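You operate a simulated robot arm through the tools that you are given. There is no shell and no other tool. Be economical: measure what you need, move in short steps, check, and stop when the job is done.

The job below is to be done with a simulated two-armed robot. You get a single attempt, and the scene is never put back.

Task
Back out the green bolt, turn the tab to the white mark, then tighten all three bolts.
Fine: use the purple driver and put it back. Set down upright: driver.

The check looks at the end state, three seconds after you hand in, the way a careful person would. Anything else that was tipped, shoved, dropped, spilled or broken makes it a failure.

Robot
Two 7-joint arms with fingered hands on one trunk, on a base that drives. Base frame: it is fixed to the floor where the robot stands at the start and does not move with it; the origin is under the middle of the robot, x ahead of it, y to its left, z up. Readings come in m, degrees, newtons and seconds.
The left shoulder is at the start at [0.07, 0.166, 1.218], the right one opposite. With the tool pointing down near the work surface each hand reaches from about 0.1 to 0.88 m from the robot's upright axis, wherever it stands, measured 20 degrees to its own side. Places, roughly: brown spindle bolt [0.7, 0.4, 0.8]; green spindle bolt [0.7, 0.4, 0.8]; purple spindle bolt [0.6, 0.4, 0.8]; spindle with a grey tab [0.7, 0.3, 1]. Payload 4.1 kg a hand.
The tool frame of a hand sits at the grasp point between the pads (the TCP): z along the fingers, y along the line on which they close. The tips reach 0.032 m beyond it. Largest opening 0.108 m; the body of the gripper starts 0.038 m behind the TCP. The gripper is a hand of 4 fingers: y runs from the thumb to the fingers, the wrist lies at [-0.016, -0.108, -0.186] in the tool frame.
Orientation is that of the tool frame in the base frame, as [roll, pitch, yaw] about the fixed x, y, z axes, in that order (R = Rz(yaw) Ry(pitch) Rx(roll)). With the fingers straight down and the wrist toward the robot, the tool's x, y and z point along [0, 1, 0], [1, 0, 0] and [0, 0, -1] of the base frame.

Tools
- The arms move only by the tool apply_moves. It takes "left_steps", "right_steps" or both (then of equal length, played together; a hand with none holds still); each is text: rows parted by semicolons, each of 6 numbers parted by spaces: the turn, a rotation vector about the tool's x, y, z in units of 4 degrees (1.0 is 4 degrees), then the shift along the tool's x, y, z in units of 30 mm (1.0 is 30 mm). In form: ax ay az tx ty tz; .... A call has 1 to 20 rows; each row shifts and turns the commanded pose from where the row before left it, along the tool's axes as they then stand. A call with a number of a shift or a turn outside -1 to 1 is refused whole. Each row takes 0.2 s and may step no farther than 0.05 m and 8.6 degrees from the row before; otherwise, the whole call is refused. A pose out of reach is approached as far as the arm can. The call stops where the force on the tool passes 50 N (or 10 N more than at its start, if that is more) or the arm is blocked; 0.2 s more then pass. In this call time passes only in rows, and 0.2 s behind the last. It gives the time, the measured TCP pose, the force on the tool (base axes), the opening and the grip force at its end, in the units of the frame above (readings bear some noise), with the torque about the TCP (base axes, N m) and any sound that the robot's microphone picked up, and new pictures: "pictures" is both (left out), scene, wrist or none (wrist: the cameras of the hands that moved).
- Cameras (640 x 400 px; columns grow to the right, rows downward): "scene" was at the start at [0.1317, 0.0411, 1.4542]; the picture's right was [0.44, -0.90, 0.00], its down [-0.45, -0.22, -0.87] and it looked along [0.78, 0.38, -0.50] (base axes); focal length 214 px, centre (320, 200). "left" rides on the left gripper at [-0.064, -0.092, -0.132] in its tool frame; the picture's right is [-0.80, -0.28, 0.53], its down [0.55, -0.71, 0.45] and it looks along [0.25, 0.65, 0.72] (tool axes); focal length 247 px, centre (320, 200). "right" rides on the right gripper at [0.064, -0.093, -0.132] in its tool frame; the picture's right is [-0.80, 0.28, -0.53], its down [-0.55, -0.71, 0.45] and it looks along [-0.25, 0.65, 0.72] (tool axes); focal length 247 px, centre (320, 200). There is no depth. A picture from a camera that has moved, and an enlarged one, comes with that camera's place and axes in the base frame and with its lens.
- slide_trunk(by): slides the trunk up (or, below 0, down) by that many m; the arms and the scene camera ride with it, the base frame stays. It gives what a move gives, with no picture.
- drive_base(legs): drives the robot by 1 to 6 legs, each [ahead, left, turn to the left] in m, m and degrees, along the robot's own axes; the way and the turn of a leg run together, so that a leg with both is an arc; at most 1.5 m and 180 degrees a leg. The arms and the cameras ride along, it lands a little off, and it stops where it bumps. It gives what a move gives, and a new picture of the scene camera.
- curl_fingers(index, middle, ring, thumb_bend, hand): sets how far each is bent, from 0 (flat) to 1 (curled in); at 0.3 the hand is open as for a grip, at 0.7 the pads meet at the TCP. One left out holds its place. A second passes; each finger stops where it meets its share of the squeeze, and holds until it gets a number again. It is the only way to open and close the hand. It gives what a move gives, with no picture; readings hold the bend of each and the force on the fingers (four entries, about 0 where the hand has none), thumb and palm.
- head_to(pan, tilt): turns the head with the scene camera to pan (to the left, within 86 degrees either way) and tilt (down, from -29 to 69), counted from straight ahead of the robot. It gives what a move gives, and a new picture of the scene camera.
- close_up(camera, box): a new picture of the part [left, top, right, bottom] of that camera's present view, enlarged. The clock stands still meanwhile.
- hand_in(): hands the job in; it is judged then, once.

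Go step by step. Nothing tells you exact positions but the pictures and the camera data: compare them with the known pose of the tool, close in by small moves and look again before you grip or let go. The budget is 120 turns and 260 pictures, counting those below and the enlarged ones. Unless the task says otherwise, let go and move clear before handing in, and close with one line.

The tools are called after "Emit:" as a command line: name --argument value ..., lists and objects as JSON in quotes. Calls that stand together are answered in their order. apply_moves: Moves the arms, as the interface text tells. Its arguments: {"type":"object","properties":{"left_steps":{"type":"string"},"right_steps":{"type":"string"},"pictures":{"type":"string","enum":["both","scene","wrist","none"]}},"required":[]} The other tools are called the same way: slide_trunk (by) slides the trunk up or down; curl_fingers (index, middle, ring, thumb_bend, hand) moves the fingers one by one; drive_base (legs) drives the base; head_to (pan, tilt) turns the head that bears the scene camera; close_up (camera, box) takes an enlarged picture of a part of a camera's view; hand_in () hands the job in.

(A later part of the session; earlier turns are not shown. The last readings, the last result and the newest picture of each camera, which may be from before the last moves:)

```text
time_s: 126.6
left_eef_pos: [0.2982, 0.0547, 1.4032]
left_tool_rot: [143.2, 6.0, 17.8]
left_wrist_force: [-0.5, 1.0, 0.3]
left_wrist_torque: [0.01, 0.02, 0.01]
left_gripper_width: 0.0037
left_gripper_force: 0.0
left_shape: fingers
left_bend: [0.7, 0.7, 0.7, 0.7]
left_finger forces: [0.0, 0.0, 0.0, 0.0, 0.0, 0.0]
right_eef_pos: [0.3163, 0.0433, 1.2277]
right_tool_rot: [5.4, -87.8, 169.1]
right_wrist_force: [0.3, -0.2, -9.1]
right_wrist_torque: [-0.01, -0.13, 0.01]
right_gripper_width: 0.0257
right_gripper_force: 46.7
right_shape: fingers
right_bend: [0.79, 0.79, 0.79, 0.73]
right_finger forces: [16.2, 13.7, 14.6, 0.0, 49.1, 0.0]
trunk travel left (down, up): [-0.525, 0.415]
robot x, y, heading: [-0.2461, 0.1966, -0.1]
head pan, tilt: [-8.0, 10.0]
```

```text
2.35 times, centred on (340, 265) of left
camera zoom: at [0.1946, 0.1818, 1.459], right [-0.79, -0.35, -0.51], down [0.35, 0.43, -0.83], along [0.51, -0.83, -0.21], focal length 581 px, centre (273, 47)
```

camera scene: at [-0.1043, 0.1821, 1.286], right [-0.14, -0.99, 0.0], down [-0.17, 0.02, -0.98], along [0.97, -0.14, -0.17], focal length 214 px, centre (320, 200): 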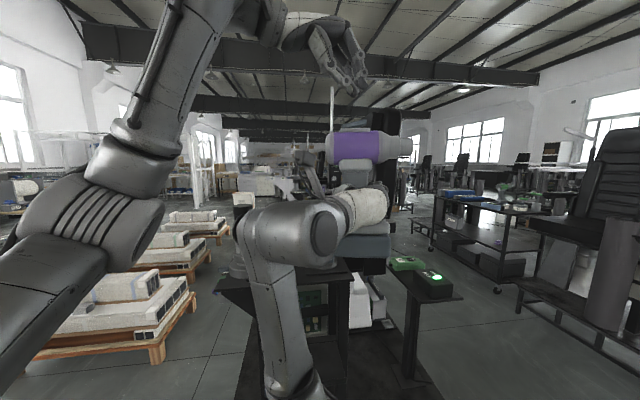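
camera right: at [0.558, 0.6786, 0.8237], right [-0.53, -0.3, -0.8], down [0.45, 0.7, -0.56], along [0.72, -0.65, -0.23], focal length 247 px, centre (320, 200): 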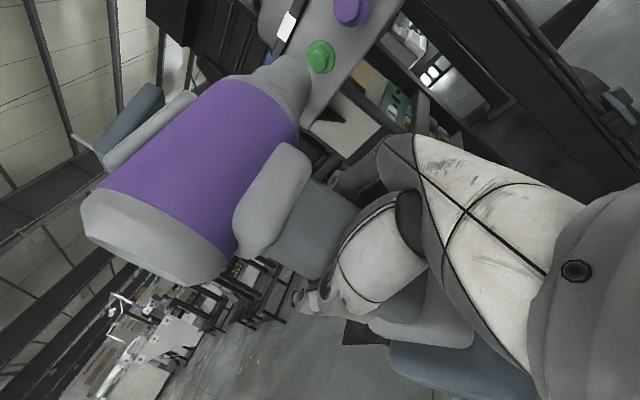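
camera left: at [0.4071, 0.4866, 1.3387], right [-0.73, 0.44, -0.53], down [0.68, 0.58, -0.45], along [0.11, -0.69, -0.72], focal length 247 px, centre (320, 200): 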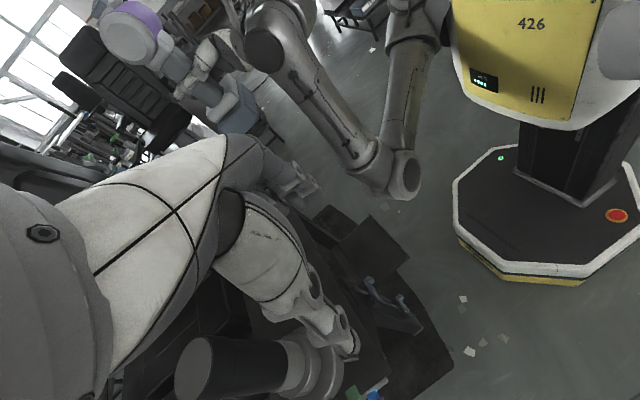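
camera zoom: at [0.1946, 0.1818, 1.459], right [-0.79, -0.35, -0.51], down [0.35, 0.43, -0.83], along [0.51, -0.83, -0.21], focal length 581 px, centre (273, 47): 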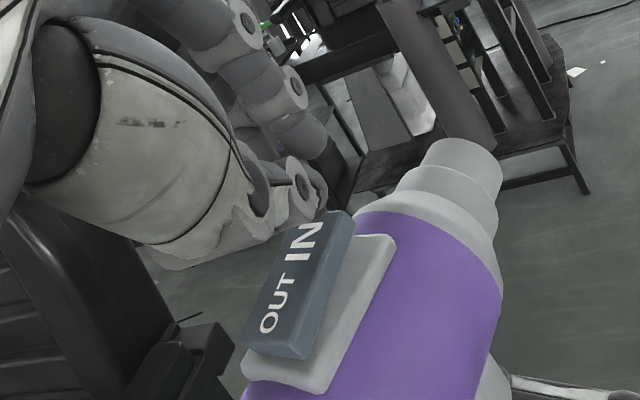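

Well placed, ~8 mm gap. Pressing.

Emit:
apply_moves --left_steps "0 0 0 .0175 -.1 .1325;0 0 0 .0175 -.1 .1325;0 0 0 .0175 -.1 .1325;0 0 0 .0175 -.1 .1325;0 0 0 .0175 -.1 .1325" --pictures "none"

Emit:
close_up --camera "scene" --box '[320, 70, 400, 140]'

```text
time_s: 127.8
left_eef_pos: [0.2983, 0.055, 1.379]
left_tool_rot: [143.0, 6.0, 17.9]
left_wrist_force: [-1.5, 0.3, 14.0]
left_wrist_torque: [-0.19, 0.07, -0.07]
left_gripper_width: 0.0
left_gripper_force: 8.5
left_shape: fingers
left_bend: [0.68, 0.7, 0.7, 0.74]
left_finger forces: [0.0, 0.1, 0.1, 0.1, 15.7, 0.0]
right_eef_pos: [0.3169, 0.0427, 1.2258]
right_tool_rot: [1.7, -87.8, 172.7]
right_wrist_force: [0.6, -0.4, -22.4]
right_wrist_torque: [0.06, -0.29, -0.02]
right_gripper_width: 0.0256
right_gripper_force: 46.6
right_shape: fingers
right_bend: [0.79, 0.79, 0.79, 0.73]
right_finger forces: [16.3, 14.3, 14.6, 0.0, 48.0, 0.0]
trunk travel left (down, up): [-0.525, 0.415]
robot x, y, heading: [-0.2458, 0.1973, -0.1]
head pan, tilt: [-8.0, 10.0]
```

```text
5.71 times, centred on (360, 105) of scene
camera zoom: at [-0.1042, 0.1812, 1.286], right [-0.14, -0.99, 0.0], down [-0.17, 0.02, -0.98], along [0.97, -0.14, -0.17], focal length 1226 px, centre (91, 743)
```

zoom: 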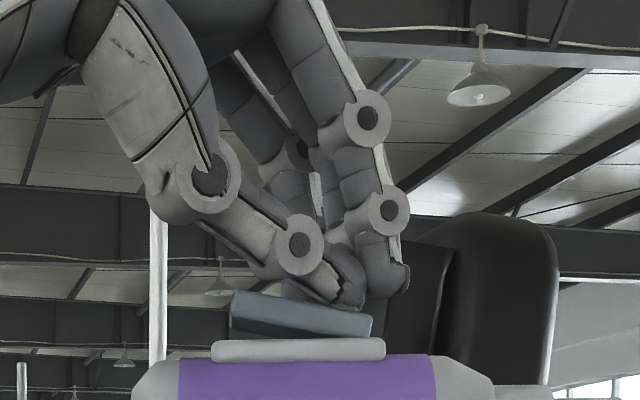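

Rocker is back on IN. I'll retract the left arm, drive back to the bolt side and lower the trunk.

Emit:
apply_moves --left_steps "0 0 0 -.07 .4 -.53;0 0 0 -.07 .4 -.53;0 0 0 -.1 .6 -.8;0 0 0 0 -.81 -.61;0 0 0 0 -.81 -.61;0 0 0 0 -.81 -.61;0 0 0 0 -.81 -.61;0 0 0 0 -.81 -.61;0 0 0 0 -.81 -.61;0 0 0 0 -.81 -.61;0 0 0 0 -.81 -.61;0 0 0 0 -.81 -.61;0 0 0 0 -.81 -.61;0 0 0 0 -.81 -.61;0 0 0 0 -.81 -.61" --pictures "none"

Emit:
drive_base --legs '[[0, 0.63, 0], [0.05, 0, 0]]'

Emit:
slide_trunk --by -0.4

Emit:
head_to --pan -22 --tilt 8

```text
time_s: 131.0
left_eef_pos: [0.1856, 0.4042, 1.4502]
left_tool_rot: [143.2, 6.0, 17.9]
left_wrist_force: [0.4, 0.5, 0.6]
left_wrist_torque: [-0.01, -0.01, 0.01]
left_gripper_width: 0.0029
left_gripper_force: 0.1
left_shape: fingers
left_bend: [0.7, 0.7, 0.7, 0.7]
left_finger forces: [0.0, 0.0, 0.0, 0.0, 0.0, 0.1]
right_eef_pos: [0.3147, 0.0444, 1.2272]
right_tool_rot: [6.4, -87.7, 168.2]
right_wrist_force: [-0.1, 0.3, -9.0]
right_wrist_torque: [-0.03, -0.14, -0.04]
right_gripper_width: 0.0258
right_gripper_force: 46.9
right_shape: fingers
right_bend: [0.79, 0.79, 0.79, 0.73]
right_finger forces: [15.8, 13.9, 14.4, 0.0, 48.8, 0.0]
trunk travel left (down, up): [-0.525, 0.415]
robot x, y, heading: [-0.2469, 0.1955, -0.2]
head pan, tilt: [-8.0, 10.0]
```

```text
time_s: 135.0
left_eef_pos: [0.2339, 1.0365, 1.4496]
left_tool_rot: [143.3, 6.2, 18.1]
left_wrist_force: [1.6, -0.3, -0.6]
left_wrist_torque: [-0.03, 0.02, -0.04]
left_gripper_width: 0.003
left_gripper_force: 0.1
left_shape: fingers
left_bend: [0.7, 0.7, 0.7, 0.7]
left_finger forces: [0.0, 0.0, 0.0, 0.0, 0.0, 0.0]
right_eef_pos: [0.366, 0.6761, 1.2265]
right_tool_rot: [5.0, -87.8, 169.8]
right_wrist_force: [1.3, -0.4, -8.9]
right_wrist_torque: [-0.01, -0.21, -0.03]
right_gripper_width: 0.0256
right_gripper_force: 46.4
right_shape: fingers
right_bend: [0.79, 0.79, 0.79, 0.73]
right_finger forces: [16.0, 13.9, 14.6, 0.1, 48.7, 0.1]
trunk travel left (down, up): [-0.525, 0.415]
robot x, y, heading: [-0.2004, 0.8266, -0.0]
head pan, tilt: [-8.0, 10.0]
camera scene: at [-0.0558, 0.8137, 1.286], right [-0.14, -0.99, 0.0], down [-0.17, 0.02, -0.98], along [0.98, -0.13, -0.18], focal length 214 px, centre (320, 200)
```

scene: 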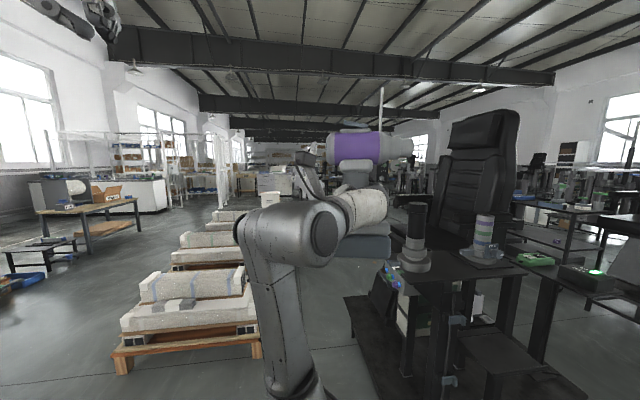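

```text
time_s: 138.9
left_eef_pos: [0.2327, 1.0357, 1.0508]
left_tool_rot: [143.1, 6.1, 18.0]
left_wrist_force: [-0.3, 0.5, 0.1]
left_wrist_torque: [-0.03, 0.0, 0.0]
left_gripper_width: 0.0029
left_gripper_force: 0.1
left_shape: fingers
left_bend: [0.7, 0.7, 0.7, 0.7]
left_finger forces: [0.0, 0.0, 0.0, 0.0, 0.0, 0.0]
right_eef_pos: [0.3642, 0.6767, 0.8287]
right_tool_rot: [6.8, -87.7, 167.8]
right_wrist_force: [-1.1, 0.7, -9.3]
right_wrist_torque: [-0.03, -0.16, -0.03]
right_gripper_width: 0.0251
right_gripper_force: 46.6
right_shape: fingers
right_bend: [0.79, 0.79, 0.79, 0.73]
right_finger forces: [16.0, 13.9, 14.5, 0.0, 48.8, 0.0]
trunk travel left (down, up): [-0.125, 0.815]
robot x, y, heading: [-0.198, 0.8286, -0.0]
head pan, tilt: [-8.0, 10.0]
```

```text
time_s: 139.6
left_eef_pos: [0.2334, 1.0358, 1.0495]
left_tool_rot: [143.2, 6.0, 18.1]
left_wrist_force: [-0.1, -0.4, 0.1]
left_wrist_torque: [0.03, 0.0, 0.01]
left_gripper_width: 0.0032
left_gripper_force: 0.1
left_shape: fingers
left_bend: [0.7, 0.7, 0.7, 0.7]
left_finger forces: [0.1, 0.1, 0.0, 0.0, 0.0, 0.1]
right_eef_pos: [0.3639, 0.6748, 0.8271]
right_tool_rot: [6.4, -87.8, 168.2]
right_wrist_force: [0.1, 1.3, -8.7]
right_wrist_torque: [-0.02, -0.16, 0.02]
right_gripper_width: 0.0252
right_gripper_force: 46.7
right_shape: fingers
right_bend: [0.79, 0.79, 0.79, 0.73]
right_finger forces: [15.9, 13.9, 14.6, 0.0, 48.7, 0.0]
trunk travel left (down, up): [-0.125, 0.815]
robot x, y, heading: [-0.1994, 0.8242, 0.1]
head pan, tilt: [-22.0, 8.0]
camera scene: at [-0.0631, 0.792, 0.8893], right [-0.37, -0.93, 0.0], down [-0.13, 0.05, -0.99], along [0.92, -0.37, -0.14], focal length 214 px, centre (320, 200)
```

scene: 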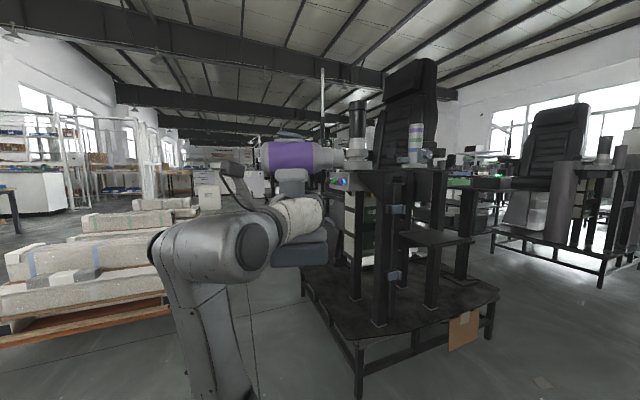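

Back at the bolts. I'll restore the orientation that worked, and bring the tip in front of the green bolt again.

Emit:
apply_moves --right_steps ".68 -.21 .29 0 0 0;.68 -.21 .29 0 0 0;0 0 0 -.197 0 .97;0 0 0 -.197 0 .97;0 0 0 -.197 0 .97;0 0 0 -.197 0 .97;0 0 0 -.197 0 .97;0 0 0 -.197 0 .97;0 0 0 -.197 0 .97;0 0 0 -.197 0 .97;0 0 0 -.197 0 .97;0 0 0 -.197 0 .97;0 0 0 -.197 0 .97;0 0 0 0 .9 0;0 0 0 0 .9 0;0 0 0 0 0 0" --pictures "none"

Emit:
close_up --camera "scene" --box '[300, 150, 370, 210]'

Emit:
close_up --camera "right" --box '[220, 0, 400, 120]'

```text
time_s: 143.0
left_eef_pos: [0.2335, 1.0357, 1.0504]
left_tool_rot: [143.3, 5.9, 18.3]
left_wrist_force: [-0.4, 0.0, -0.7]
left_wrist_torque: [-0.03, 0.01, -0.01]
left_gripper_width: 0.0029
left_gripper_force: 0.0
left_shape: fingers
left_bend: [0.7, 0.7, 0.7, 0.7]
left_finger forces: [0.1, 0.1, 0.0, 0.1, 0.1, 0.0]
right_eef_pos: [0.6851, 0.6278, 0.7614]
right_tool_rot: [-75.8, -87.9, -104.0]
right_wrist_force: [0.1, -0.5, -8.2]
right_wrist_torque: [-0.01, -0.18, -0.02]
right_gripper_width: 0.0253
right_gripper_force: 46.8
right_shape: fingers
right_bend: [0.79, 0.79, 0.79, 0.74]
right_finger forces: [15.9, 14.1, 14.7, 0.0, 48.6, 0.1]
trunk travel left (down, up): [-0.125, 0.815]
robot x, y, heading: [-0.1979, 0.8246, 0.1]
head pan, tilt: [-22.0, 8.0]
```

```text
6.67 times, centred on (335, 180) of scene
camera zoom: at [-0.0628, 0.7918, 0.8892], right [-0.37, -0.93, 0.0], down [-0.13, 0.05, -0.99], along [0.92, -0.37, -0.14], focal length 1430 px, centre (220, 333)
```

zoom: 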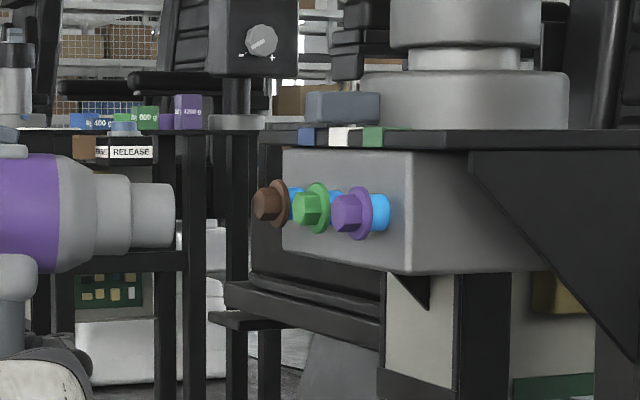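

```text
3.33 times, centred on (310, 60) of right
camera zoom: at [0.5528, 0.7188, 0.8264], right [-0.52, -0.26, -0.81], down [0.45, 0.73, -0.52], along [0.72, -0.64, -0.26], focal length 823 px, centre (353, 667)
```

zoom: 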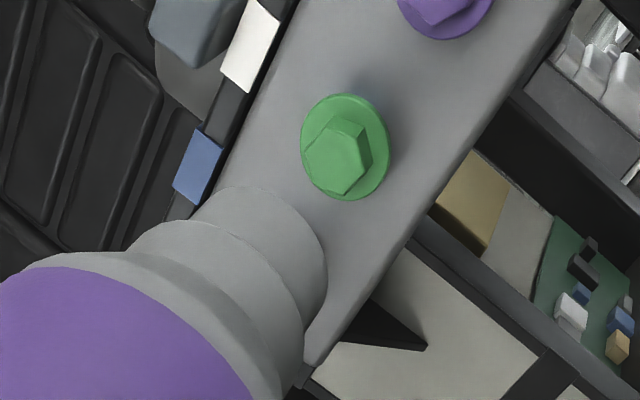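

The tip is ~2 mm low, sideways fine. I'll approach by 6.3 cm and look.

Emit:
apply_moves --right_steps "0 0 0 .03 .7 0;0 0 0 0 .7 0;0 0 0 0 .7 0;0 0 0 0 0 0" --pictures "none"

Emit:
close_up --camera "scene" --box '[310, 165, 360, 200]'

Emit:
close_up --camera "right" --box '[230, 20, 380, 120]'

```text
time_s: 144.0
left_eef_pos: [0.2323, 1.0366, 1.0505]
left_tool_rot: [143.3, 6.0, 18.2]
left_wrist_force: [0.5, 0.6, 0.4]
left_wrist_torque: [0.0, 0.01, 0.03]
left_gripper_width: 0.0032
left_gripper_force: 0.1
left_shape: fingers
left_bend: [0.7, 0.7, 0.7, 0.7]
left_finger forces: [0.0, 0.0, 0.0, 0.1, 0.0, 0.0]
right_eef_pos: [0.6855, 0.563, 0.76]
right_tool_rot: [-76.1, -87.9, -103.6]
right_wrist_force: [-0.1, -0.2, -9.5]
right_wrist_torque: [0.01, -0.16, 0.0]
right_gripper_width: 0.0251
right_gripper_force: 46.5
right_shape: fingers
right_bend: [0.79, 0.79, 0.79, 0.74]
right_finger forces: [16.0, 13.9, 14.6, 0.1, 48.4, 0.1]
trunk travel left (down, up): [-0.125, 0.815]
robot x, y, heading: [-0.1987, 0.8267, 0.1]
head pan, tilt: [-22.0, 8.0]
```

```text
11.43 times, centred on (335, 182) of scene
camera zoom: at [-0.0627, 0.7917, 0.8892], right [-0.37, -0.93, 0.0], down [-0.13, 0.05, -0.99], along [0.92, -0.37, -0.14], focal length 2451 px, centre (149, 400)
```

zoom: 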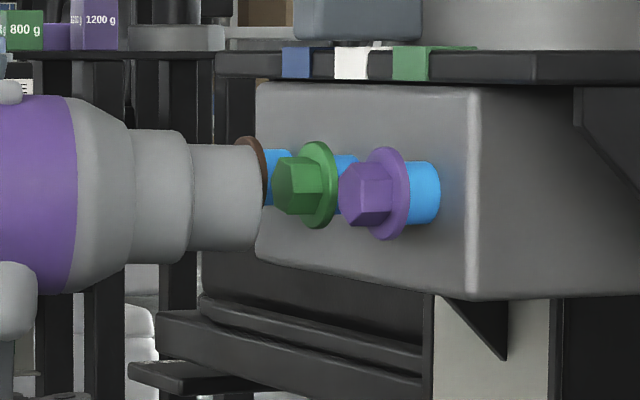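

```text
4.00 times, centred on (305, 70) of right
camera zoom: at [0.5532, 0.6545, 0.825], right [-0.52, -0.26, -0.81], down [0.45, 0.73, -0.52], along [0.72, -0.64, -0.26], focal length 988 px, centre (380, 720)
```

zoom: 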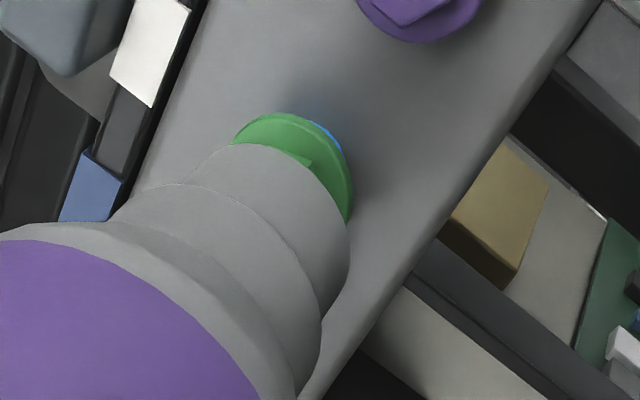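

The tip is about 4 mm low. Raising 3.5 mm and seating.

Emit:
apply_moves --right_steps "0 0 0 .12 0 0;0 0 0 0 .12 0;0 0 0 0 .12 0;0 0 0 0 .12 0;0 0 0 0 .1 0;0 0 0 0 0 0" --pictures "none"

Emit:
close_up --camera "scene" --box '[310, 165, 360, 200]'

Emit:
close_up --camera "right" --box '[230, 20, 380, 120]'

```text
time_s: 145.4
left_eef_pos: [0.2332, 1.0359, 1.0489]
left_tool_rot: [143.2, 6.1, 18.1]
left_wrist_force: [0.0, 0.5, 0.8]
left_wrist_torque: [0.0, 0.03, -0.01]
left_gripper_width: 0.003
left_gripper_force: 0.1
left_shape: fingers
left_bend: [0.7, 0.7, 0.7, 0.7]
left_finger forces: [0.0, 0.0, 0.0, 0.0, 0.0, 0.1]
right_eef_pos: [0.6857, 0.5518, 0.7642]
right_tool_rot: [-73.1, -87.9, -106.7]
right_wrist_force: [-1.3, 2.8, -9.3]
right_wrist_torque: [-0.14, -0.15, -0.03]
right_gripper_width: 0.0256
right_gripper_force: 46.1
right_shape: fingers
right_bend: [0.79, 0.79, 0.79, 0.74]
right_finger forces: [15.4, 13.7, 14.4, 0.0, 49.9, 0.1]
trunk travel left (down, up): [-0.125, 0.815]
robot x, y, heading: [-0.1985, 0.8244, 0.5]
head pan, tilt: [-22.0, 8.0]
```

```text
11.43 times, centred on (335, 182) of scene
camera zoom: at [-0.0627, 0.792, 0.8892], right [-0.37, -0.93, 0.0], down [-0.13, 0.05, -0.99], along [0.92, -0.37, -0.14], focal length 2451 px, centre (149, 400)
```

zoom: 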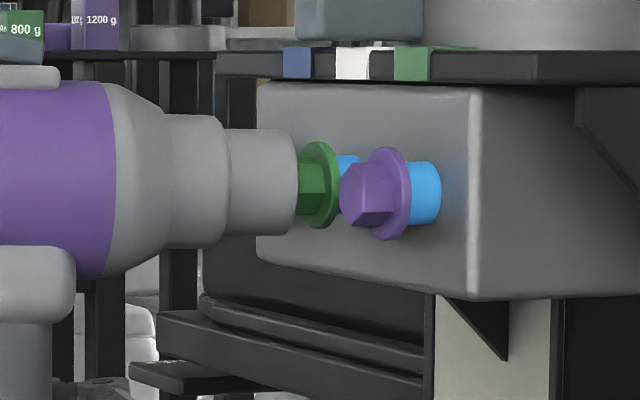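

```text
4.00 times, centred on (305, 70) of right
camera zoom: at [0.5532, 0.6417, 0.8293], right [-0.52, -0.26, -0.81], down [0.45, 0.73, -0.52], along [0.72, -0.64, -0.26], focal length 988 px, centre (380, 720)
```

zoom: 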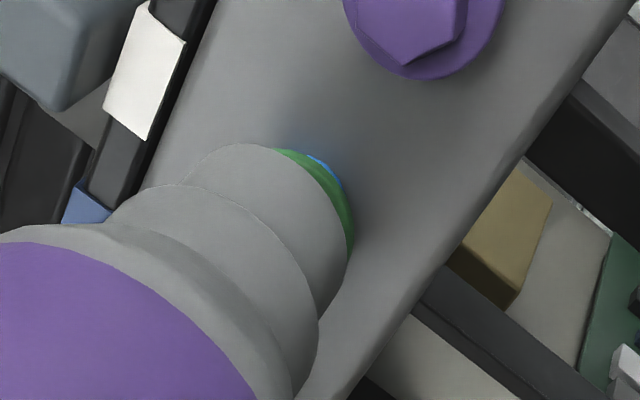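

Slightly high now and just touching. I'll lower 2 mm and press on.

Emit:
apply_moves --right_steps "0 0 .1 -.07 0 0;0 0 0 0 .1 0;0 0 0 0 .1 0;0 0 0 0 .1 0;0 0 0 0 .1 0;0 0 0 0 0 0;0 0 0 0 0 0;0 0 0 0 0 0;0 0 0 0 0 0" --pictures "none"

Emit:
close_up --camera "scene" --box '[310, 165, 360, 200]'

```text
time_s: 147.4
left_eef_pos: [0.2337, 1.0361, 1.0497]
left_tool_rot: [143.2, 6.1, 18.1]
left_wrist_force: [-0.4, -0.7, -0.1]
left_wrist_torque: [-0.02, -0.02, -0.01]
left_gripper_width: 0.0029
left_gripper_force: 0.0
left_shape: fingers
left_bend: [0.7, 0.7, 0.7, 0.7]
left_finger forces: [0.1, 0.1, 0.1, 0.0, 0.1, 0.1]
right_eef_pos: [0.6866, 0.5372, 0.7632]
right_tool_rot: [-77.9, -87.5, -101.9]
right_wrist_force: [0.2, 2.1, -8.7]
right_wrist_torque: [-0.22, -0.07, 0.05]
right_gripper_width: 0.0252
right_gripper_force: 46.8
right_shape: fingers
right_bend: [0.79, 0.79, 0.79, 0.74]
right_finger forces: [15.9, 13.9, 14.4, 0.0, 49.3, 0.1]
trunk travel left (down, up): [-0.125, 0.815]
robot x, y, heading: [-0.1983, 0.8259, -0.0]
head pan, tilt: [-22.0, 8.0]
```

```text
11.43 times, centred on (335, 182) of scene
camera zoom: at [-0.0627, 0.7919, 0.8892], right [-0.37, -0.93, 0.0], down [-0.13, 0.05, -0.99], along [0.92, -0.37, -0.14], focal length 2451 px, centre (149, 400)
```

zoom: 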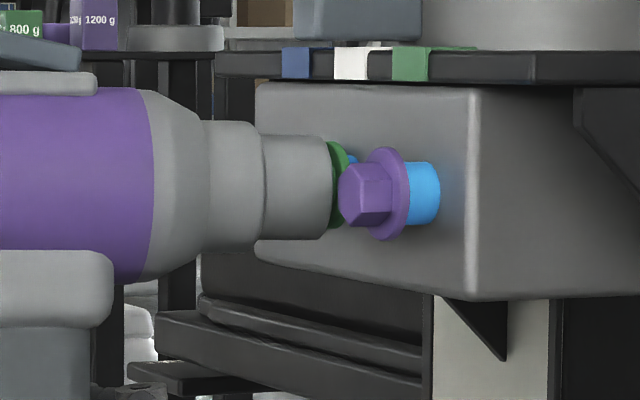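

Seated with the bolt starting to go in. I'll keep pushing to follow it home.

Emit:
apply_moves --right_steps "0 0 0 0 .1 0;0 0 0 0 .1 0;0 0 0 0 .1 0;0 0 0 0 .1 0;0 0 0 0 .1 0;0 0 0 0 0 0;0 0 0 0 0 0;0 0 0 0 0 0;0 0 0 0 0 0;0 0 0 0 0 0" --pictures "none"

Emit:
close_up --camera "scene" --box '[310, 165, 360, 200]'

```text
time_s: 149.6
left_eef_pos: [0.234, 1.0379, 1.0485]
left_tool_rot: [143.2, 6.2, 18.1]
left_wrist_force: [-0.4, 0.9, 0.2]
left_wrist_torque: [0.02, -0.03, 0.0]
left_gripper_width: 0.003
left_gripper_force: 0.1
left_shape: fingers
left_bend: [0.7, 0.7, 0.7, 0.7]
left_finger forces: [0.1, 0.0, 0.1, 0.1, 0.1, 0.1]
right_eef_pos: [0.6867, 0.525, 0.7613]
right_tool_rot: [-79.1, -87.7, -100.6]
right_wrist_force: [-2.2, 20.6, -15.7]
right_wrist_torque: [-1.15, -0.31, -0.27]
right_gripper_width: 0.0253
right_gripper_force: 50.5
right_shape: fingers
right_bend: [0.79, 0.79, 0.79, 0.74]
right_finger forces: [14.8, 11.6, 12.8, 0.0, 61.5, 0.0]
trunk travel left (down, up): [-0.125, 0.815]
robot x, y, heading: [-0.2045, 0.8263, -0.2]
head pan, tilt: [-22.0, 8.0]
```

```text
11.43 times, centred on (335, 182) of scene
camera zoom: at [-0.0621, 0.7933, 0.8891], right [-0.37, -0.93, 0.0], down [-0.13, 0.05, -0.99], along [0.92, -0.37, -0.14], focal length 2451 px, centre (149, 400)
```

zoom: 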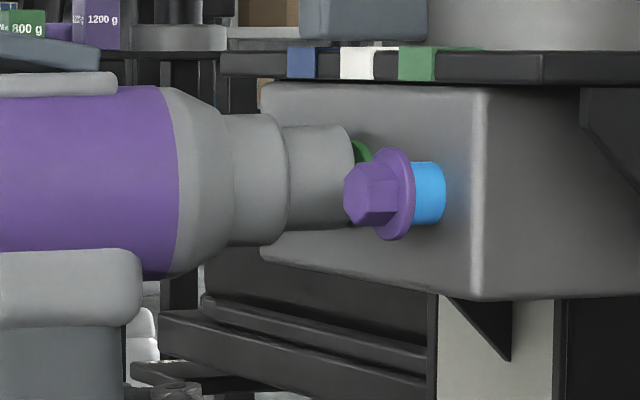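

The green bolt's blue shank has vanished and reaction rose to 20 N, so it looks home. I'll hold briefly, withdraw and verify.

Emit:
apply_moves --right_steps "0 0 0 0 .07 0;0 0 0 0 0 0;0 0 0 0 0 0;0 0 0 0 0 0;0 0 0 0 -.4 0;0 0 0 0 -.4 0;0 0 0 0 -.5 0;0 0 0 0 -.8 0;0 0 0 0 -1 0;0 0 0 0 0 0" --pictures "none"

Emit:
close_up --camera "scene" --box '[300, 155, 370, 205]'

Emit:
close_up --camera "right" --box '[220, 0, 400, 120]'

```text
time_s: 151.8
left_eef_pos: [0.2329, 1.0358, 1.0501]
left_tool_rot: [143.2, 6.1, 18.1]
left_wrist_force: [0.2, -0.2, 0.4]
left_wrist_torque: [0.0, 0.01, 0.02]
left_gripper_width: 0.003
left_gripper_force: 0.1
left_shape: fingers
left_bend: [0.7, 0.7, 0.7, 0.7]
left_finger forces: [0.0, 0.1, 0.0, 0.0, 0.0, 0.0]
right_eef_pos: [0.687, 0.6117, 0.7678]
right_tool_rot: [-77.1, -87.5, -102.7]
right_wrist_force: [0.4, -0.2, -9.6]
right_wrist_torque: [0.02, -0.13, 0.02]
right_gripper_width: 0.0253
right_gripper_force: 48.6
right_shape: fingers
right_bend: [0.79, 0.79, 0.79, 0.74]
right_finger forces: [16.4, 13.8, 16.2, 0.1, 50.7, 0.1]
trunk travel left (down, up): [-0.125, 0.815]
robot x, y, heading: [-0.1986, 0.8231, 0.3]
head pan, tilt: [-22.0, 8.0]
```

```text
8.00 times, centred on (335, 180) of scene
camera zoom: at [-0.0627, 0.7919, 0.8892], right [-0.37, -0.93, 0.0], down [-0.13, 0.05, -0.99], along [0.92, -0.37, -0.14], focal length 1716 px, centre (200, 360)
```

zoom: 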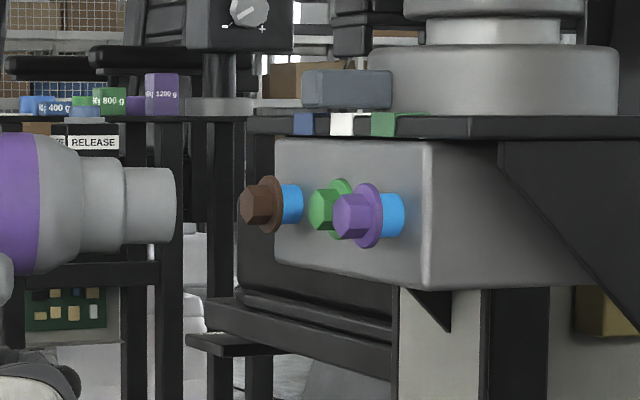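

```text
3.33 times, centred on (310, 60) of right
camera zoom: at [0.5542, 0.7029, 0.8321], right [-0.52, -0.25, -0.81], down [0.45, 0.73, -0.51], along [0.72, -0.64, -0.27], focal length 823 px, centre (353, 667)
```

zoom: 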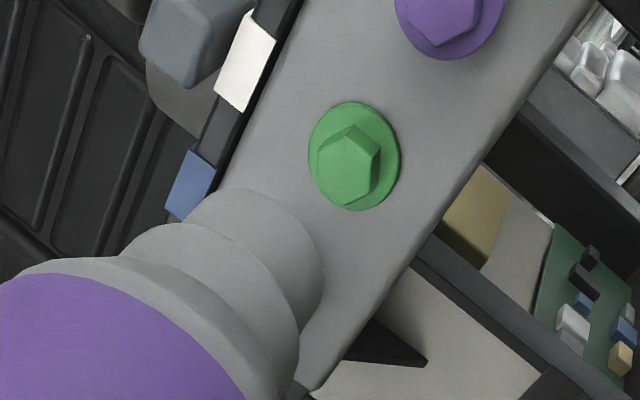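

Green is tight. Next brown: shift +5.1 cm in x, lower 4 mm, and look.

Emit:
apply_moves --right_steps "0 0 0 -.07 0 .85;0 0 0 -.07 0 .85;0 0 0 0 .6 0;0 0 0 0 .5 0;0 0 0 0 0 0" --pictures "none"

Emit:
close_up --camera "scene" --box '[300, 160, 360, 205]'

Emit:
close_up --camera "right" --box '[230, 20, 380, 120]'

```text
time_s: 153.0
left_eef_pos: [0.2345, 1.0348, 1.0498]
left_tool_rot: [143.3, 6.0, 18.1]
left_wrist_force: [-0.1, -0.3, 0.2]
left_wrist_torque: [-0.03, 0.03, 0.03]
left_gripper_width: 0.0032
left_gripper_force: 0.0
left_shape: fingers
left_bend: [0.7, 0.7, 0.7, 0.7]
left_finger forces: [0.1, 0.0, 0.1, 0.0, 0.1, 0.0]
right_eef_pos: [0.737, 0.581, 0.7619]
right_tool_rot: [-77.2, -87.5, -102.5]
right_wrist_force: [-0.4, -0.3, -9.0]
right_wrist_torque: [0.0, -0.16, 0.02]
right_gripper_width: 0.025
right_gripper_force: 48.1
right_shape: fingers
right_bend: [0.79, 0.79, 0.79, 0.74]
right_finger forces: [16.2, 13.9, 16.2, 0.0, 50.7, 0.0]
trunk travel left (down, up): [-0.125, 0.815]
robot x, y, heading: [-0.1987, 0.8302, 0.2]
head pan, tilt: [-22.0, 8.0]
```

```text
8.89 times, centred on (330, 182) of scene
camera zoom: at [-0.0627, 0.7918, 0.8892], right [-0.37, -0.93, 0.0], down [-0.13, 0.05, -0.99], along [0.92, -0.37, -0.14], focal length 1906 px, centre (231, 356)
```

zoom: 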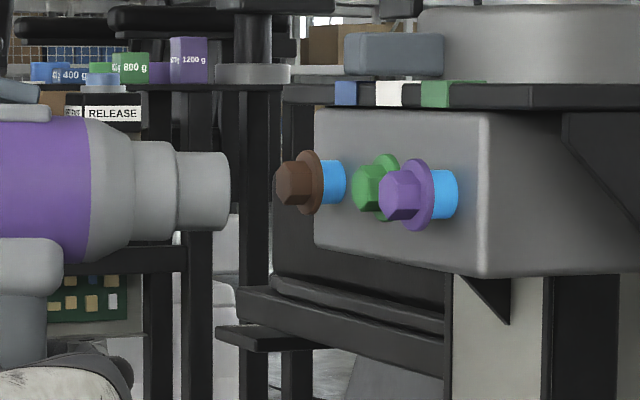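

```text
4.00 times, centred on (305, 70) of right
camera zoom: at [0.604, 0.6718, 0.826], right [-0.52, -0.25, -0.81], down [0.45, 0.73, -0.51], along [0.72, -0.64, -0.27], focal length 988 px, centre (380, 720)
```

zoom: 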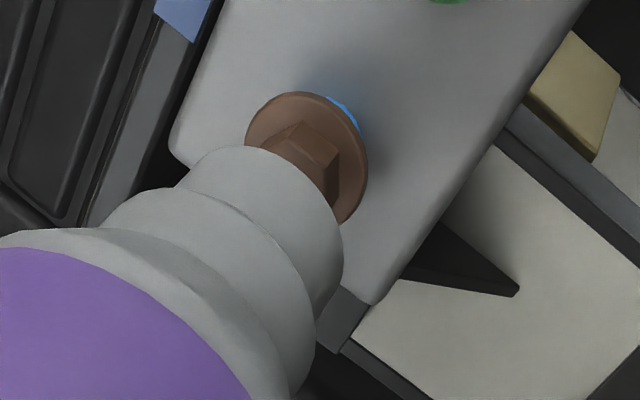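

Lateral is fine, tip ~3 mm low. I'll raise 3 mm and press on gradually.

Emit:
apply_moves --right_steps "0 0 0 .1 0 0;0 0 0 0 .5 0;0 0 0 0 .35 0;0 0 0 0 .12 0;0 0 0 0 0 0" --pictures "none"

Emit:
close_up --camera "scene" --box '[310, 165, 360, 200]'

Emit:
close_up --camera "right" --box '[230, 20, 380, 120]'

```text
time_s: 154.2
left_eef_pos: [0.2324, 1.0367, 1.0494]
left_tool_rot: [143.2, 6.1, 18.2]
left_wrist_force: [0.3, -0.4, 0.8]
left_wrist_torque: [-0.04, 0.05, 0.0]
left_gripper_width: 0.0028
left_gripper_force: 0.1
left_shape: fingers
left_bend: [0.7, 0.7, 0.7, 0.7]
left_finger forces: [0.0, 0.0, 0.0, 0.0, 0.0, 0.0]
right_eef_pos: [0.7371, 0.5516, 0.7616]
right_tool_rot: [-75.2, -87.5, -104.6]
right_wrist_force: [0.2, 2.6, -8.4]
right_wrist_torque: [-0.12, -0.15, 0.0]
right_gripper_width: 0.0249
right_gripper_force: 48.1
right_shape: fingers
right_bend: [0.79, 0.79, 0.79, 0.74]
right_finger forces: [15.9, 13.7, 16.2, 0.0, 51.4, 0.0]
trunk travel left (down, up): [-0.125, 0.815]
robot x, y, heading: [-0.1982, 0.8248, 0.1]
head pan, tilt: [-22.0, 8.0]
```

```text
11.43 times, centred on (335, 182) of scene
camera zoom: at [-0.0626, 0.7919, 0.8892], right [-0.37, -0.93, 0.0], down [-0.13, 0.05, -0.99], along [0.92, -0.37, -0.14], focal length 2451 px, centre (149, 400)
```

zoom: 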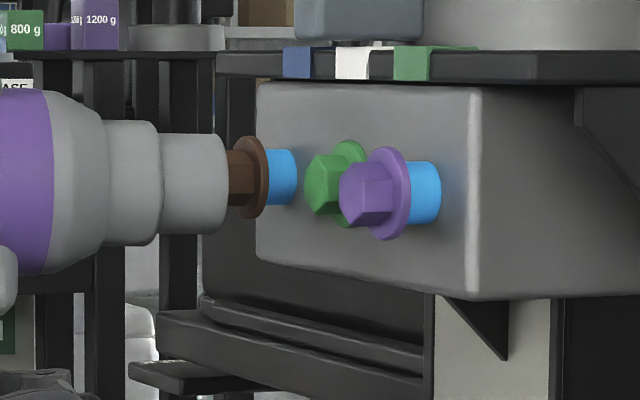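

```text
4.00 times, centred on (305, 70) of right
camera zoom: at [0.6037, 0.6426, 0.8268], right [-0.52, -0.25, -0.81], down [0.45, 0.73, -0.51], along [0.72, -0.64, -0.27], focal length 988 px, centre (380, 720)
```

zoom: 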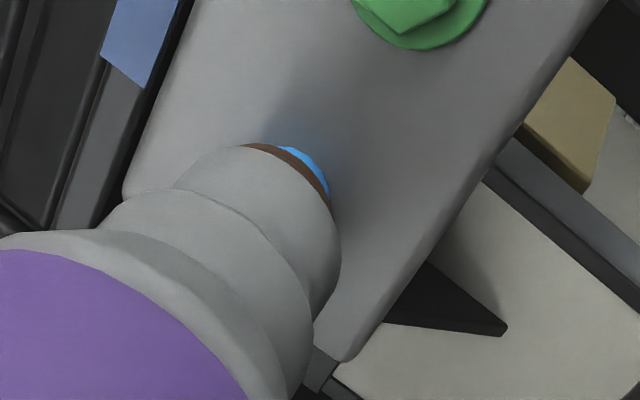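

Nearly concentric; raising 1.5 mm and pressing.

Emit:
apply_moves --right_steps "0 0 0 .05 0 0;0 0 0 0 .1 0;0 0 0 0 .1 0;0 0 0 0 .1 0;0 0 0 0 .1 0;0 0 0 0 .1 0;0 0 0 0 0 0;0 0 0 0 0 0;0 0 0 0 0 0" --pictures "none"

Emit:
close_up --camera "scene" --box '[310, 165, 360, 200]'

```text
time_s: 156.2
left_eef_pos: [0.234, 1.0361, 1.0495]
left_tool_rot: [143.2, 6.1, 18.1]
left_wrist_force: [0.3, 0.1, -0.1]
left_wrist_torque: [0.01, -0.01, 0.02]
left_gripper_width: 0.0027
left_gripper_force: 0.2
left_shape: fingers
left_bend: [0.7, 0.7, 0.7, 0.7]
left_finger forces: [0.0, 0.1, 0.0, 0.0, 0.1, 0.0]
right_eef_pos: [0.7374, 0.5359, 0.7624]
right_tool_rot: [-76.6, -87.5, -103.2]
right_wrist_force: [2.7, 2.9, -7.1]
right_wrist_torque: [-0.33, 0.03, 0.19]
right_gripper_width: 0.0249
right_gripper_force: 48.1
right_shape: fingers
right_bend: [0.79, 0.79, 0.79, 0.74]
right_finger forces: [16.3, 13.7, 15.5, 0.0, 51.3, 0.2]
trunk travel left (down, up): [-0.125, 0.815]
robot x, y, heading: [-0.1999, 0.8252, 0.2]
head pan, tilt: [-22.0, 8.0]
```

```text
11.43 times, centred on (335, 182) of scene
camera zoom: at [-0.0626, 0.7919, 0.8892], right [-0.37, -0.93, 0.0], down [-0.13, 0.05, -0.99], along [0.92, -0.37, -0.14], focal length 2451 px, centre (149, 400)
```

zoom: 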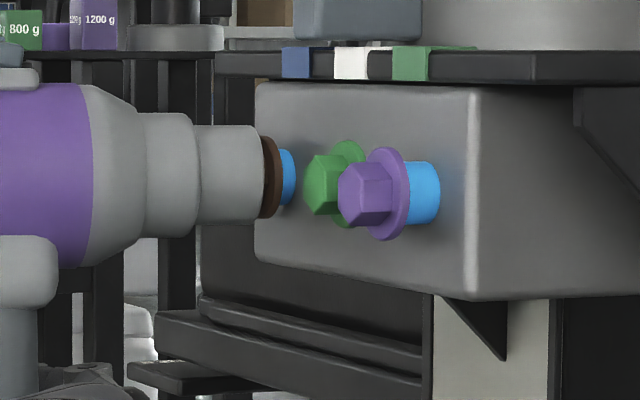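

Seated and driving in. I'll keep following it home, hold, then withdraw.

Emit:
apply_moves --right_steps "0 0 0 0 .1 0;0 0 0 0 .1 0;0 0 0 0 .1 0;0 0 0 0 .1 0;0 0 0 0 .1 0;0 0 0 0 .05 0;0 0 0 0 0 0;0 0 0 0 0 0;0 0 0 0 0 0;0 0 0 0 0 0;0 0 0 0 0 0" --pictures "none"

Emit:
close_up --camera "scene" --box '[310, 165, 360, 200]'

```text
time_s: 158.6
left_eef_pos: [0.2333, 1.0395, 1.0493]
left_tool_rot: [143.1, 6.1, 18.2]
left_wrist_force: [0.1, 0.1, -0.4]
left_wrist_torque: [-0.02, 0.01, -0.02]
left_gripper_width: 0.0032
left_gripper_force: 0.0
left_shape: fingers
left_bend: [0.7, 0.7, 0.7, 0.7]
left_finger forces: [0.1, 0.1, 0.1, 0.0, 0.0, 0.0]
right_eef_pos: [0.7387, 0.5231, 0.7613]
right_tool_rot: [-77.4, -87.7, -102.2]
right_wrist_force: [-2.1, 28.9, -20.6]
right_wrist_torque: [-1.39, -0.65, -0.58]
right_gripper_width: 0.025
right_gripper_force: 53.5
right_shape: fingers
right_bend: [0.79, 0.79, 0.79, 0.75]
right_finger forces: [14.2, 10.6, 13.0, 0.1, 68.9, 0.0]
trunk travel left (down, up): [-0.125, 0.815]
robot x, y, heading: [-0.1996, 0.8263, 0.2]
head pan, tilt: [-22.0, 8.0]
```

```text
11.43 times, centred on (335, 182) of scene
camera zoom: at [-0.0616, 0.7939, 0.889], right [-0.37, -0.93, 0.0], down [-0.13, 0.05, -0.99], along [0.92, -0.37, -0.14], focal length 2451 px, centre (149, 400)
```

zoom: 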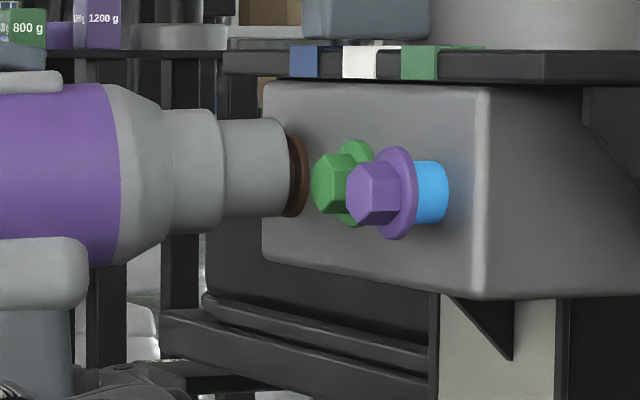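

Brown is home. I'll withdraw and shift to the purple bolt (−10.1 cm in x).

Emit:
apply_moves --right_steps "0 0 0 0 -.4 0;0 0 0 0 -.4 0;0 0 0 0 -.5 0;0 0 0 0 -.8 0;0 0 0 0 -1 0;0 0 0 -.03 0 -.85;0 0 0 -.03 0 -.85;0 0 0 -.03 0 -.85;0 0 0 -.03 0 -.85;0 0 0 0 0 0" --pictures "none"

Emit:
close_up --camera "scene" --box '[300, 155, 370, 205]'

Emit:
close_up --camera "right" --box '[220, 0, 400, 120]'

```text
time_s: 160.8
left_eef_pos: [0.2327, 1.035, 1.0496]
left_tool_rot: [143.3, 6.0, 18.2]
left_wrist_force: [-0.4, -0.9, -0.6]
left_wrist_torque: [-0.01, -0.02, -0.02]
left_gripper_width: 0.0029
left_gripper_force: 0.1
left_shape: fingers
left_bend: [0.7, 0.7, 0.7, 0.7]
left_finger forces: [0.1, 0.0, 0.1, 0.0, 0.0, 0.1]
right_eef_pos: [0.634, 0.6131, 0.7603]
right_tool_rot: [-75.1, -87.4, -104.7]
right_wrist_force: [0.3, 0.9, -8.5]
right_wrist_torque: [0.02, -0.16, 0.0]
right_gripper_width: 0.0249
right_gripper_force: 48.8
right_shape: fingers
right_bend: [0.79, 0.79, 0.79, 0.74]
right_finger forces: [16.4, 13.7, 16.5, 0.1, 50.8, 0.1]
trunk travel left (down, up): [-0.125, 0.815]
robot x, y, heading: [-0.2008, 0.8249, -0.0]
head pan, tilt: [-22.0, 8.0]
```

```text
8.00 times, centred on (335, 180) of scene
camera zoom: at [-0.0628, 0.7918, 0.8892], right [-0.37, -0.93, 0.0], down [-0.13, 0.05, -0.99], along [0.92, -0.37, -0.14], focal length 1716 px, centre (200, 360)
```

zoom: 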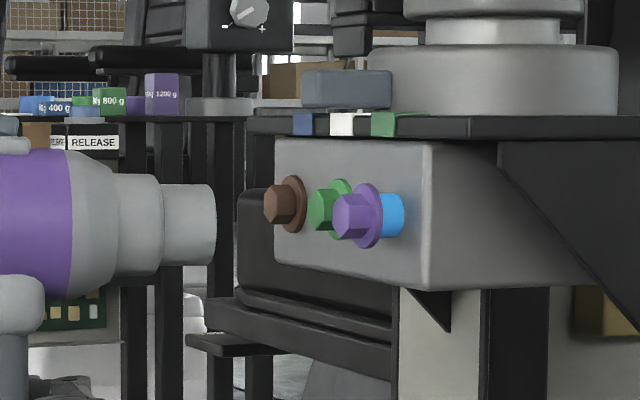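

```text
3.33 times, centred on (310, 60) of right
camera zoom: at [0.5022, 0.7042, 0.8261], right [-0.52, -0.25, -0.81], down [0.45, 0.73, -0.51], along [0.72, -0.64, -0.27], focal length 823 px, centre (353, 667)
```

zoom: 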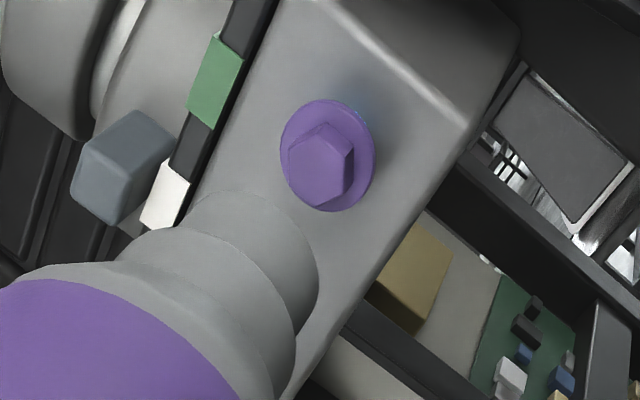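

Aligned laterally, 2 mm low. Raise 2 mm and approach to contact.

Emit:
apply_moves --right_steps "0 0 0 .09 0 0;0 0 0 0 .7 0;0 0 0 0 .7 0;0 0 0 0 .5 0;0 0 0 0 .15 0;0 0 0 0 0 0" --pictures "none"

Emit:
close_up --camera "scene" --box '[315, 165, 365, 200]'

Emit:
close_up --camera "right" --box '[230, 20, 380, 120]'

```text
time_s: 162.2
left_eef_pos: [0.2334, 1.0366, 1.0494]
left_tool_rot: [143.3, 6.0, 18.2]
left_wrist_force: [-0.3, 0.4, 0.6]
left_wrist_torque: [-0.01, -0.01, -0.02]
left_gripper_width: 0.0028
left_gripper_force: 0.0
left_shape: fingers
left_bend: [0.7, 0.7, 0.7, 0.7]
left_finger forces: [0.1, 0.1, 0.1, 0.0, 0.0, 0.0]
right_eef_pos: [0.6343, 0.5512, 0.7613]
right_tool_rot: [-77.2, -87.6, -102.5]
right_wrist_force: [0.2, 0.2, -8.8]
right_wrist_torque: [0.0, -0.16, 0.01]
right_gripper_width: 0.0247
right_gripper_force: 48.6
right_shape: fingers
right_bend: [0.79, 0.79, 0.79, 0.74]
right_finger forces: [16.5, 14.0, 16.6, 0.1, 50.7, 0.0]
trunk travel left (down, up): [-0.125, 0.815]
robot x, y, heading: [-0.1971, 0.8269, 0.1]
head pan, tilt: [-22.0, 8.0]
```

```text
11.43 times, centred on (340, 182) of scene
camera zoom: at [-0.0628, 0.7917, 0.8892], right [-0.37, -0.93, 0.0], down [-0.13, 0.05, -0.99], along [0.92, -0.37, -0.14], focal length 2451 px, centre (91, 400)
```

zoom: 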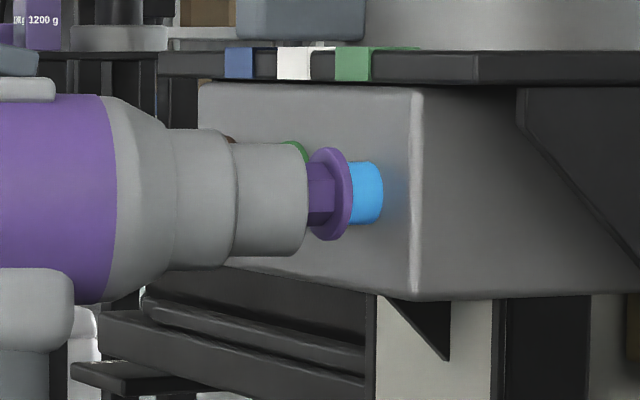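

```text
4.00 times, centred on (305, 70) of right
camera zoom: at [0.5018, 0.6418, 0.8269], right [-0.52, -0.25, -0.81], down [0.45, 0.73, -0.51], along [0.72, -0.64, -0.27], focal length 988 px, centre (380, 720)
```

zoom: 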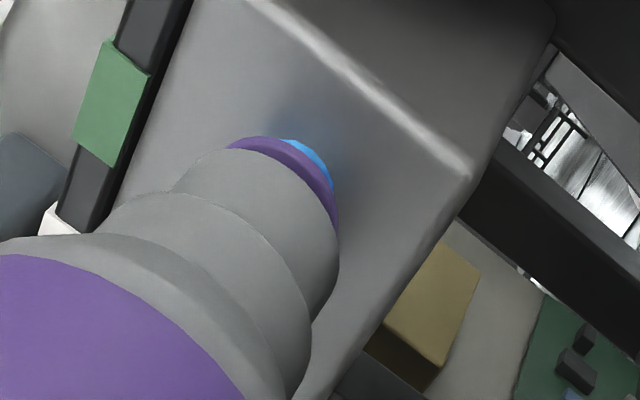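

Same situation as brown (~2 mm low). Raising 2 mm and pressing.

Emit:
apply_moves --right_steps "0 0 0 .07 0 0;0 0 0 0 .1 0;0 0 0 0 .1 0;0 0 0 0 .1 0;0 0 0 0 .1 0;0 0 0 0 .1 0;0 0 0 0 0 0;0 0 0 0 0 0;0 0 0 0 0 0" --pictures "none"

Emit:
close_up --camera "scene" --box '[315, 165, 365, 200]'

```text
time_s: 164.2
left_eef_pos: [0.2328, 1.0364, 1.0493]
left_tool_rot: [143.3, 6.0, 18.1]
left_wrist_force: [-0.5, -0.3, 0.4]
left_wrist_torque: [-0.01, -0.02, -0.01]
left_gripper_width: 0.0029
left_gripper_force: 0.0
left_shape: fingers
left_bend: [0.7, 0.7, 0.7, 0.7]
left_finger forces: [0.0, 0.0, 0.0, 0.1, 0.0, 0.0]
right_eef_pos: [0.6343, 0.5356, 0.7631]
right_tool_rot: [-73.1, -87.6, -106.7]
right_wrist_force: [1.3, 3.2, -7.4]
right_wrist_torque: [-0.34, -0.04, 0.03]
right_gripper_width: 0.0251
right_gripper_force: 49.3
right_shape: fingers
right_bend: [0.79, 0.79, 0.79, 0.74]
right_finger forces: [16.1, 13.5, 15.8, 0.0, 51.9, 0.1]
trunk travel left (down, up): [-0.125, 0.815]
robot x, y, heading: [-0.2003, 0.8255, 0.5]
head pan, tilt: [-22.0, 8.0]
```

```text
11.43 times, centred on (340, 182) of scene
camera zoom: at [-0.0628, 0.792, 0.8893], right [-0.37, -0.93, 0.0], down [-0.13, 0.05, -0.99], along [0.92, -0.37, -0.14], focal length 2451 px, centre (91, 400)
```

zoom: 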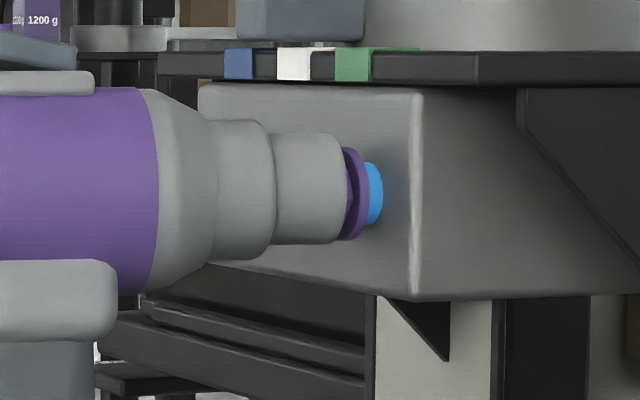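

Engaged and driving. Continue home, hold, then withdraw and check.

Emit:
apply_moves --right_steps "0 0 0 0 .1 0;0 0 0 0 .1 0;0 0 0 0 .1 0;0 0 0 0 .1 0;0 0 0 0 .1 0;0 0 0 0 .05 0;0 0 0 0 0 0;0 0 0 0 0 0;0 0 0 0 0 0;0 0 0 0 0 0;0 0 0 0 0 0" --pictures "none"

Emit:
apply_moves --right_steps "0 0 0 0 -.4 0;0 0 0 0 -.4 0;0 0 0 0 -.5 0;0 0 0 0 -.8 0;0 0 0 0 -1 0;0 0 0 0 -1 0;0 0 0 0 0 0" --pictures "none"

Emit:
close_up --camera "scene" --box '[270, 140, 370, 220]'

Emit:
close_up --camera "right" --box '[0, 0, 640, 400]'

```text
time_s: 166.6
left_eef_pos: [0.235, 1.039, 1.0479]
left_tool_rot: [143.2, 6.2, 18.2]
left_wrist_force: [-0.7, 0.4, 0.8]
left_wrist_torque: [0.0, 0.01, 0.01]
left_gripper_width: 0.0029
left_gripper_force: 0.2
left_shape: fingers
left_bend: [0.7, 0.7, 0.7, 0.7]
left_finger forces: [0.0, 0.0, 0.1, 0.0, 0.0, 0.0]
right_eef_pos: [0.6365, 0.5234, 0.7612]
right_tool_rot: [-79.4, -87.7, -100.2]
right_wrist_force: [-3.3, 33.7, -26.9]
right_wrist_torque: [-1.37, -0.83, -0.71]
right_gripper_width: 0.0249
right_gripper_force: 55.6
right_shape: fingers
right_bend: [0.79, 0.79, 0.79, 0.76]
right_finger forces: [14.0, 10.0, 13.7, 0.0, 73.0, 0.0]
trunk travel left (down, up): [-0.125, 0.815]
robot x, y, heading: [-0.1992, 0.828, 0.2]
head pan, tilt: [-22.0, 8.0]
```

```text
time_s: 168.2
left_eef_pos: [0.234, 1.0364, 1.0504]
left_tool_rot: [143.3, 6.0, 18.2]
left_wrist_force: [0.2, 0.4, -0.7]
left_wrist_torque: [-0.02, 0.0, -0.02]
left_gripper_width: 0.0032
left_gripper_force: 0.1
left_shape: fingers
left_bend: [0.7, 0.7, 0.7, 0.7]
left_finger forces: [0.0, 0.0, 0.0, 0.0, 0.0, 0.1]
right_eef_pos: [0.6342, 0.6425, 0.7687]
right_tool_rot: [-74.7, -87.5, -105.2]
right_wrist_force: [-0.6, -0.4, -8.9]
right_wrist_torque: [-0.01, -0.17, -0.01]
right_gripper_width: 0.0245
right_gripper_force: 49.0
right_shape: fingers
right_bend: [0.79, 0.79, 0.79, 0.75]
right_finger forces: [16.7, 13.6, 16.8, 0.0, 51.6, 0.0]
trunk travel left (down, up): [-0.125, 0.815]
robot x, y, heading: [-0.1994, 0.8257, 0.1]
head pan, tilt: [-22.0, 8.0]
```

```text
5.00 times, centred on (320, 180) of scene
camera zoom: at [-0.0628, 0.792, 0.8892], right [-0.37, -0.93, 0.0], down [-0.13, 0.05, -0.99], along [0.92, -0.37, -0.14], focal length 1072 px, centre (320, 300)
```

zoom: 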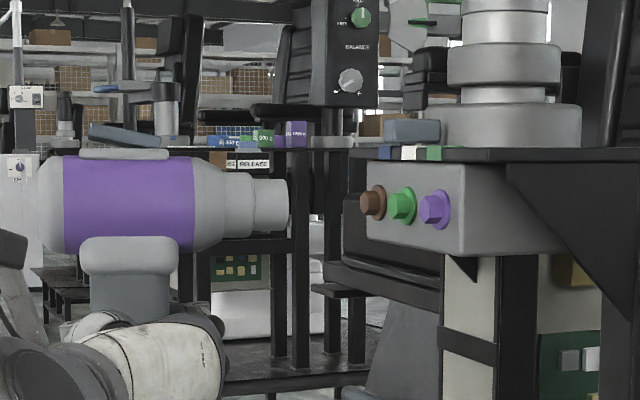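

```text
1.00 times, centred on (320, 200) of right (not enlarged: the box is as wide or as high as the picture)
camera zoom: at [0.5017, 0.7335, 0.8338], right [-0.52, -0.25, -0.81], down [0.45, 0.73, -0.51], along [0.72, -0.64, -0.27], focal length 247 px, centre (320, 200)
```

zoom: 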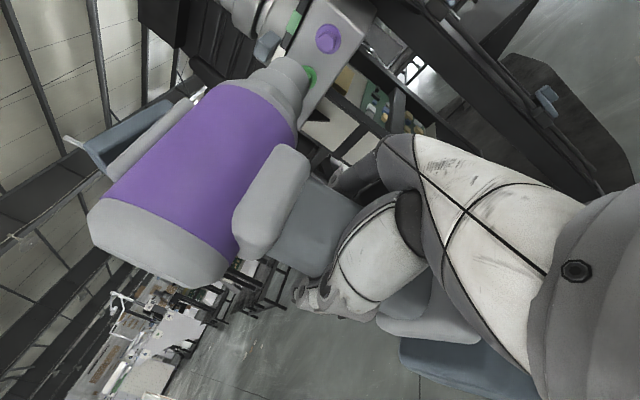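

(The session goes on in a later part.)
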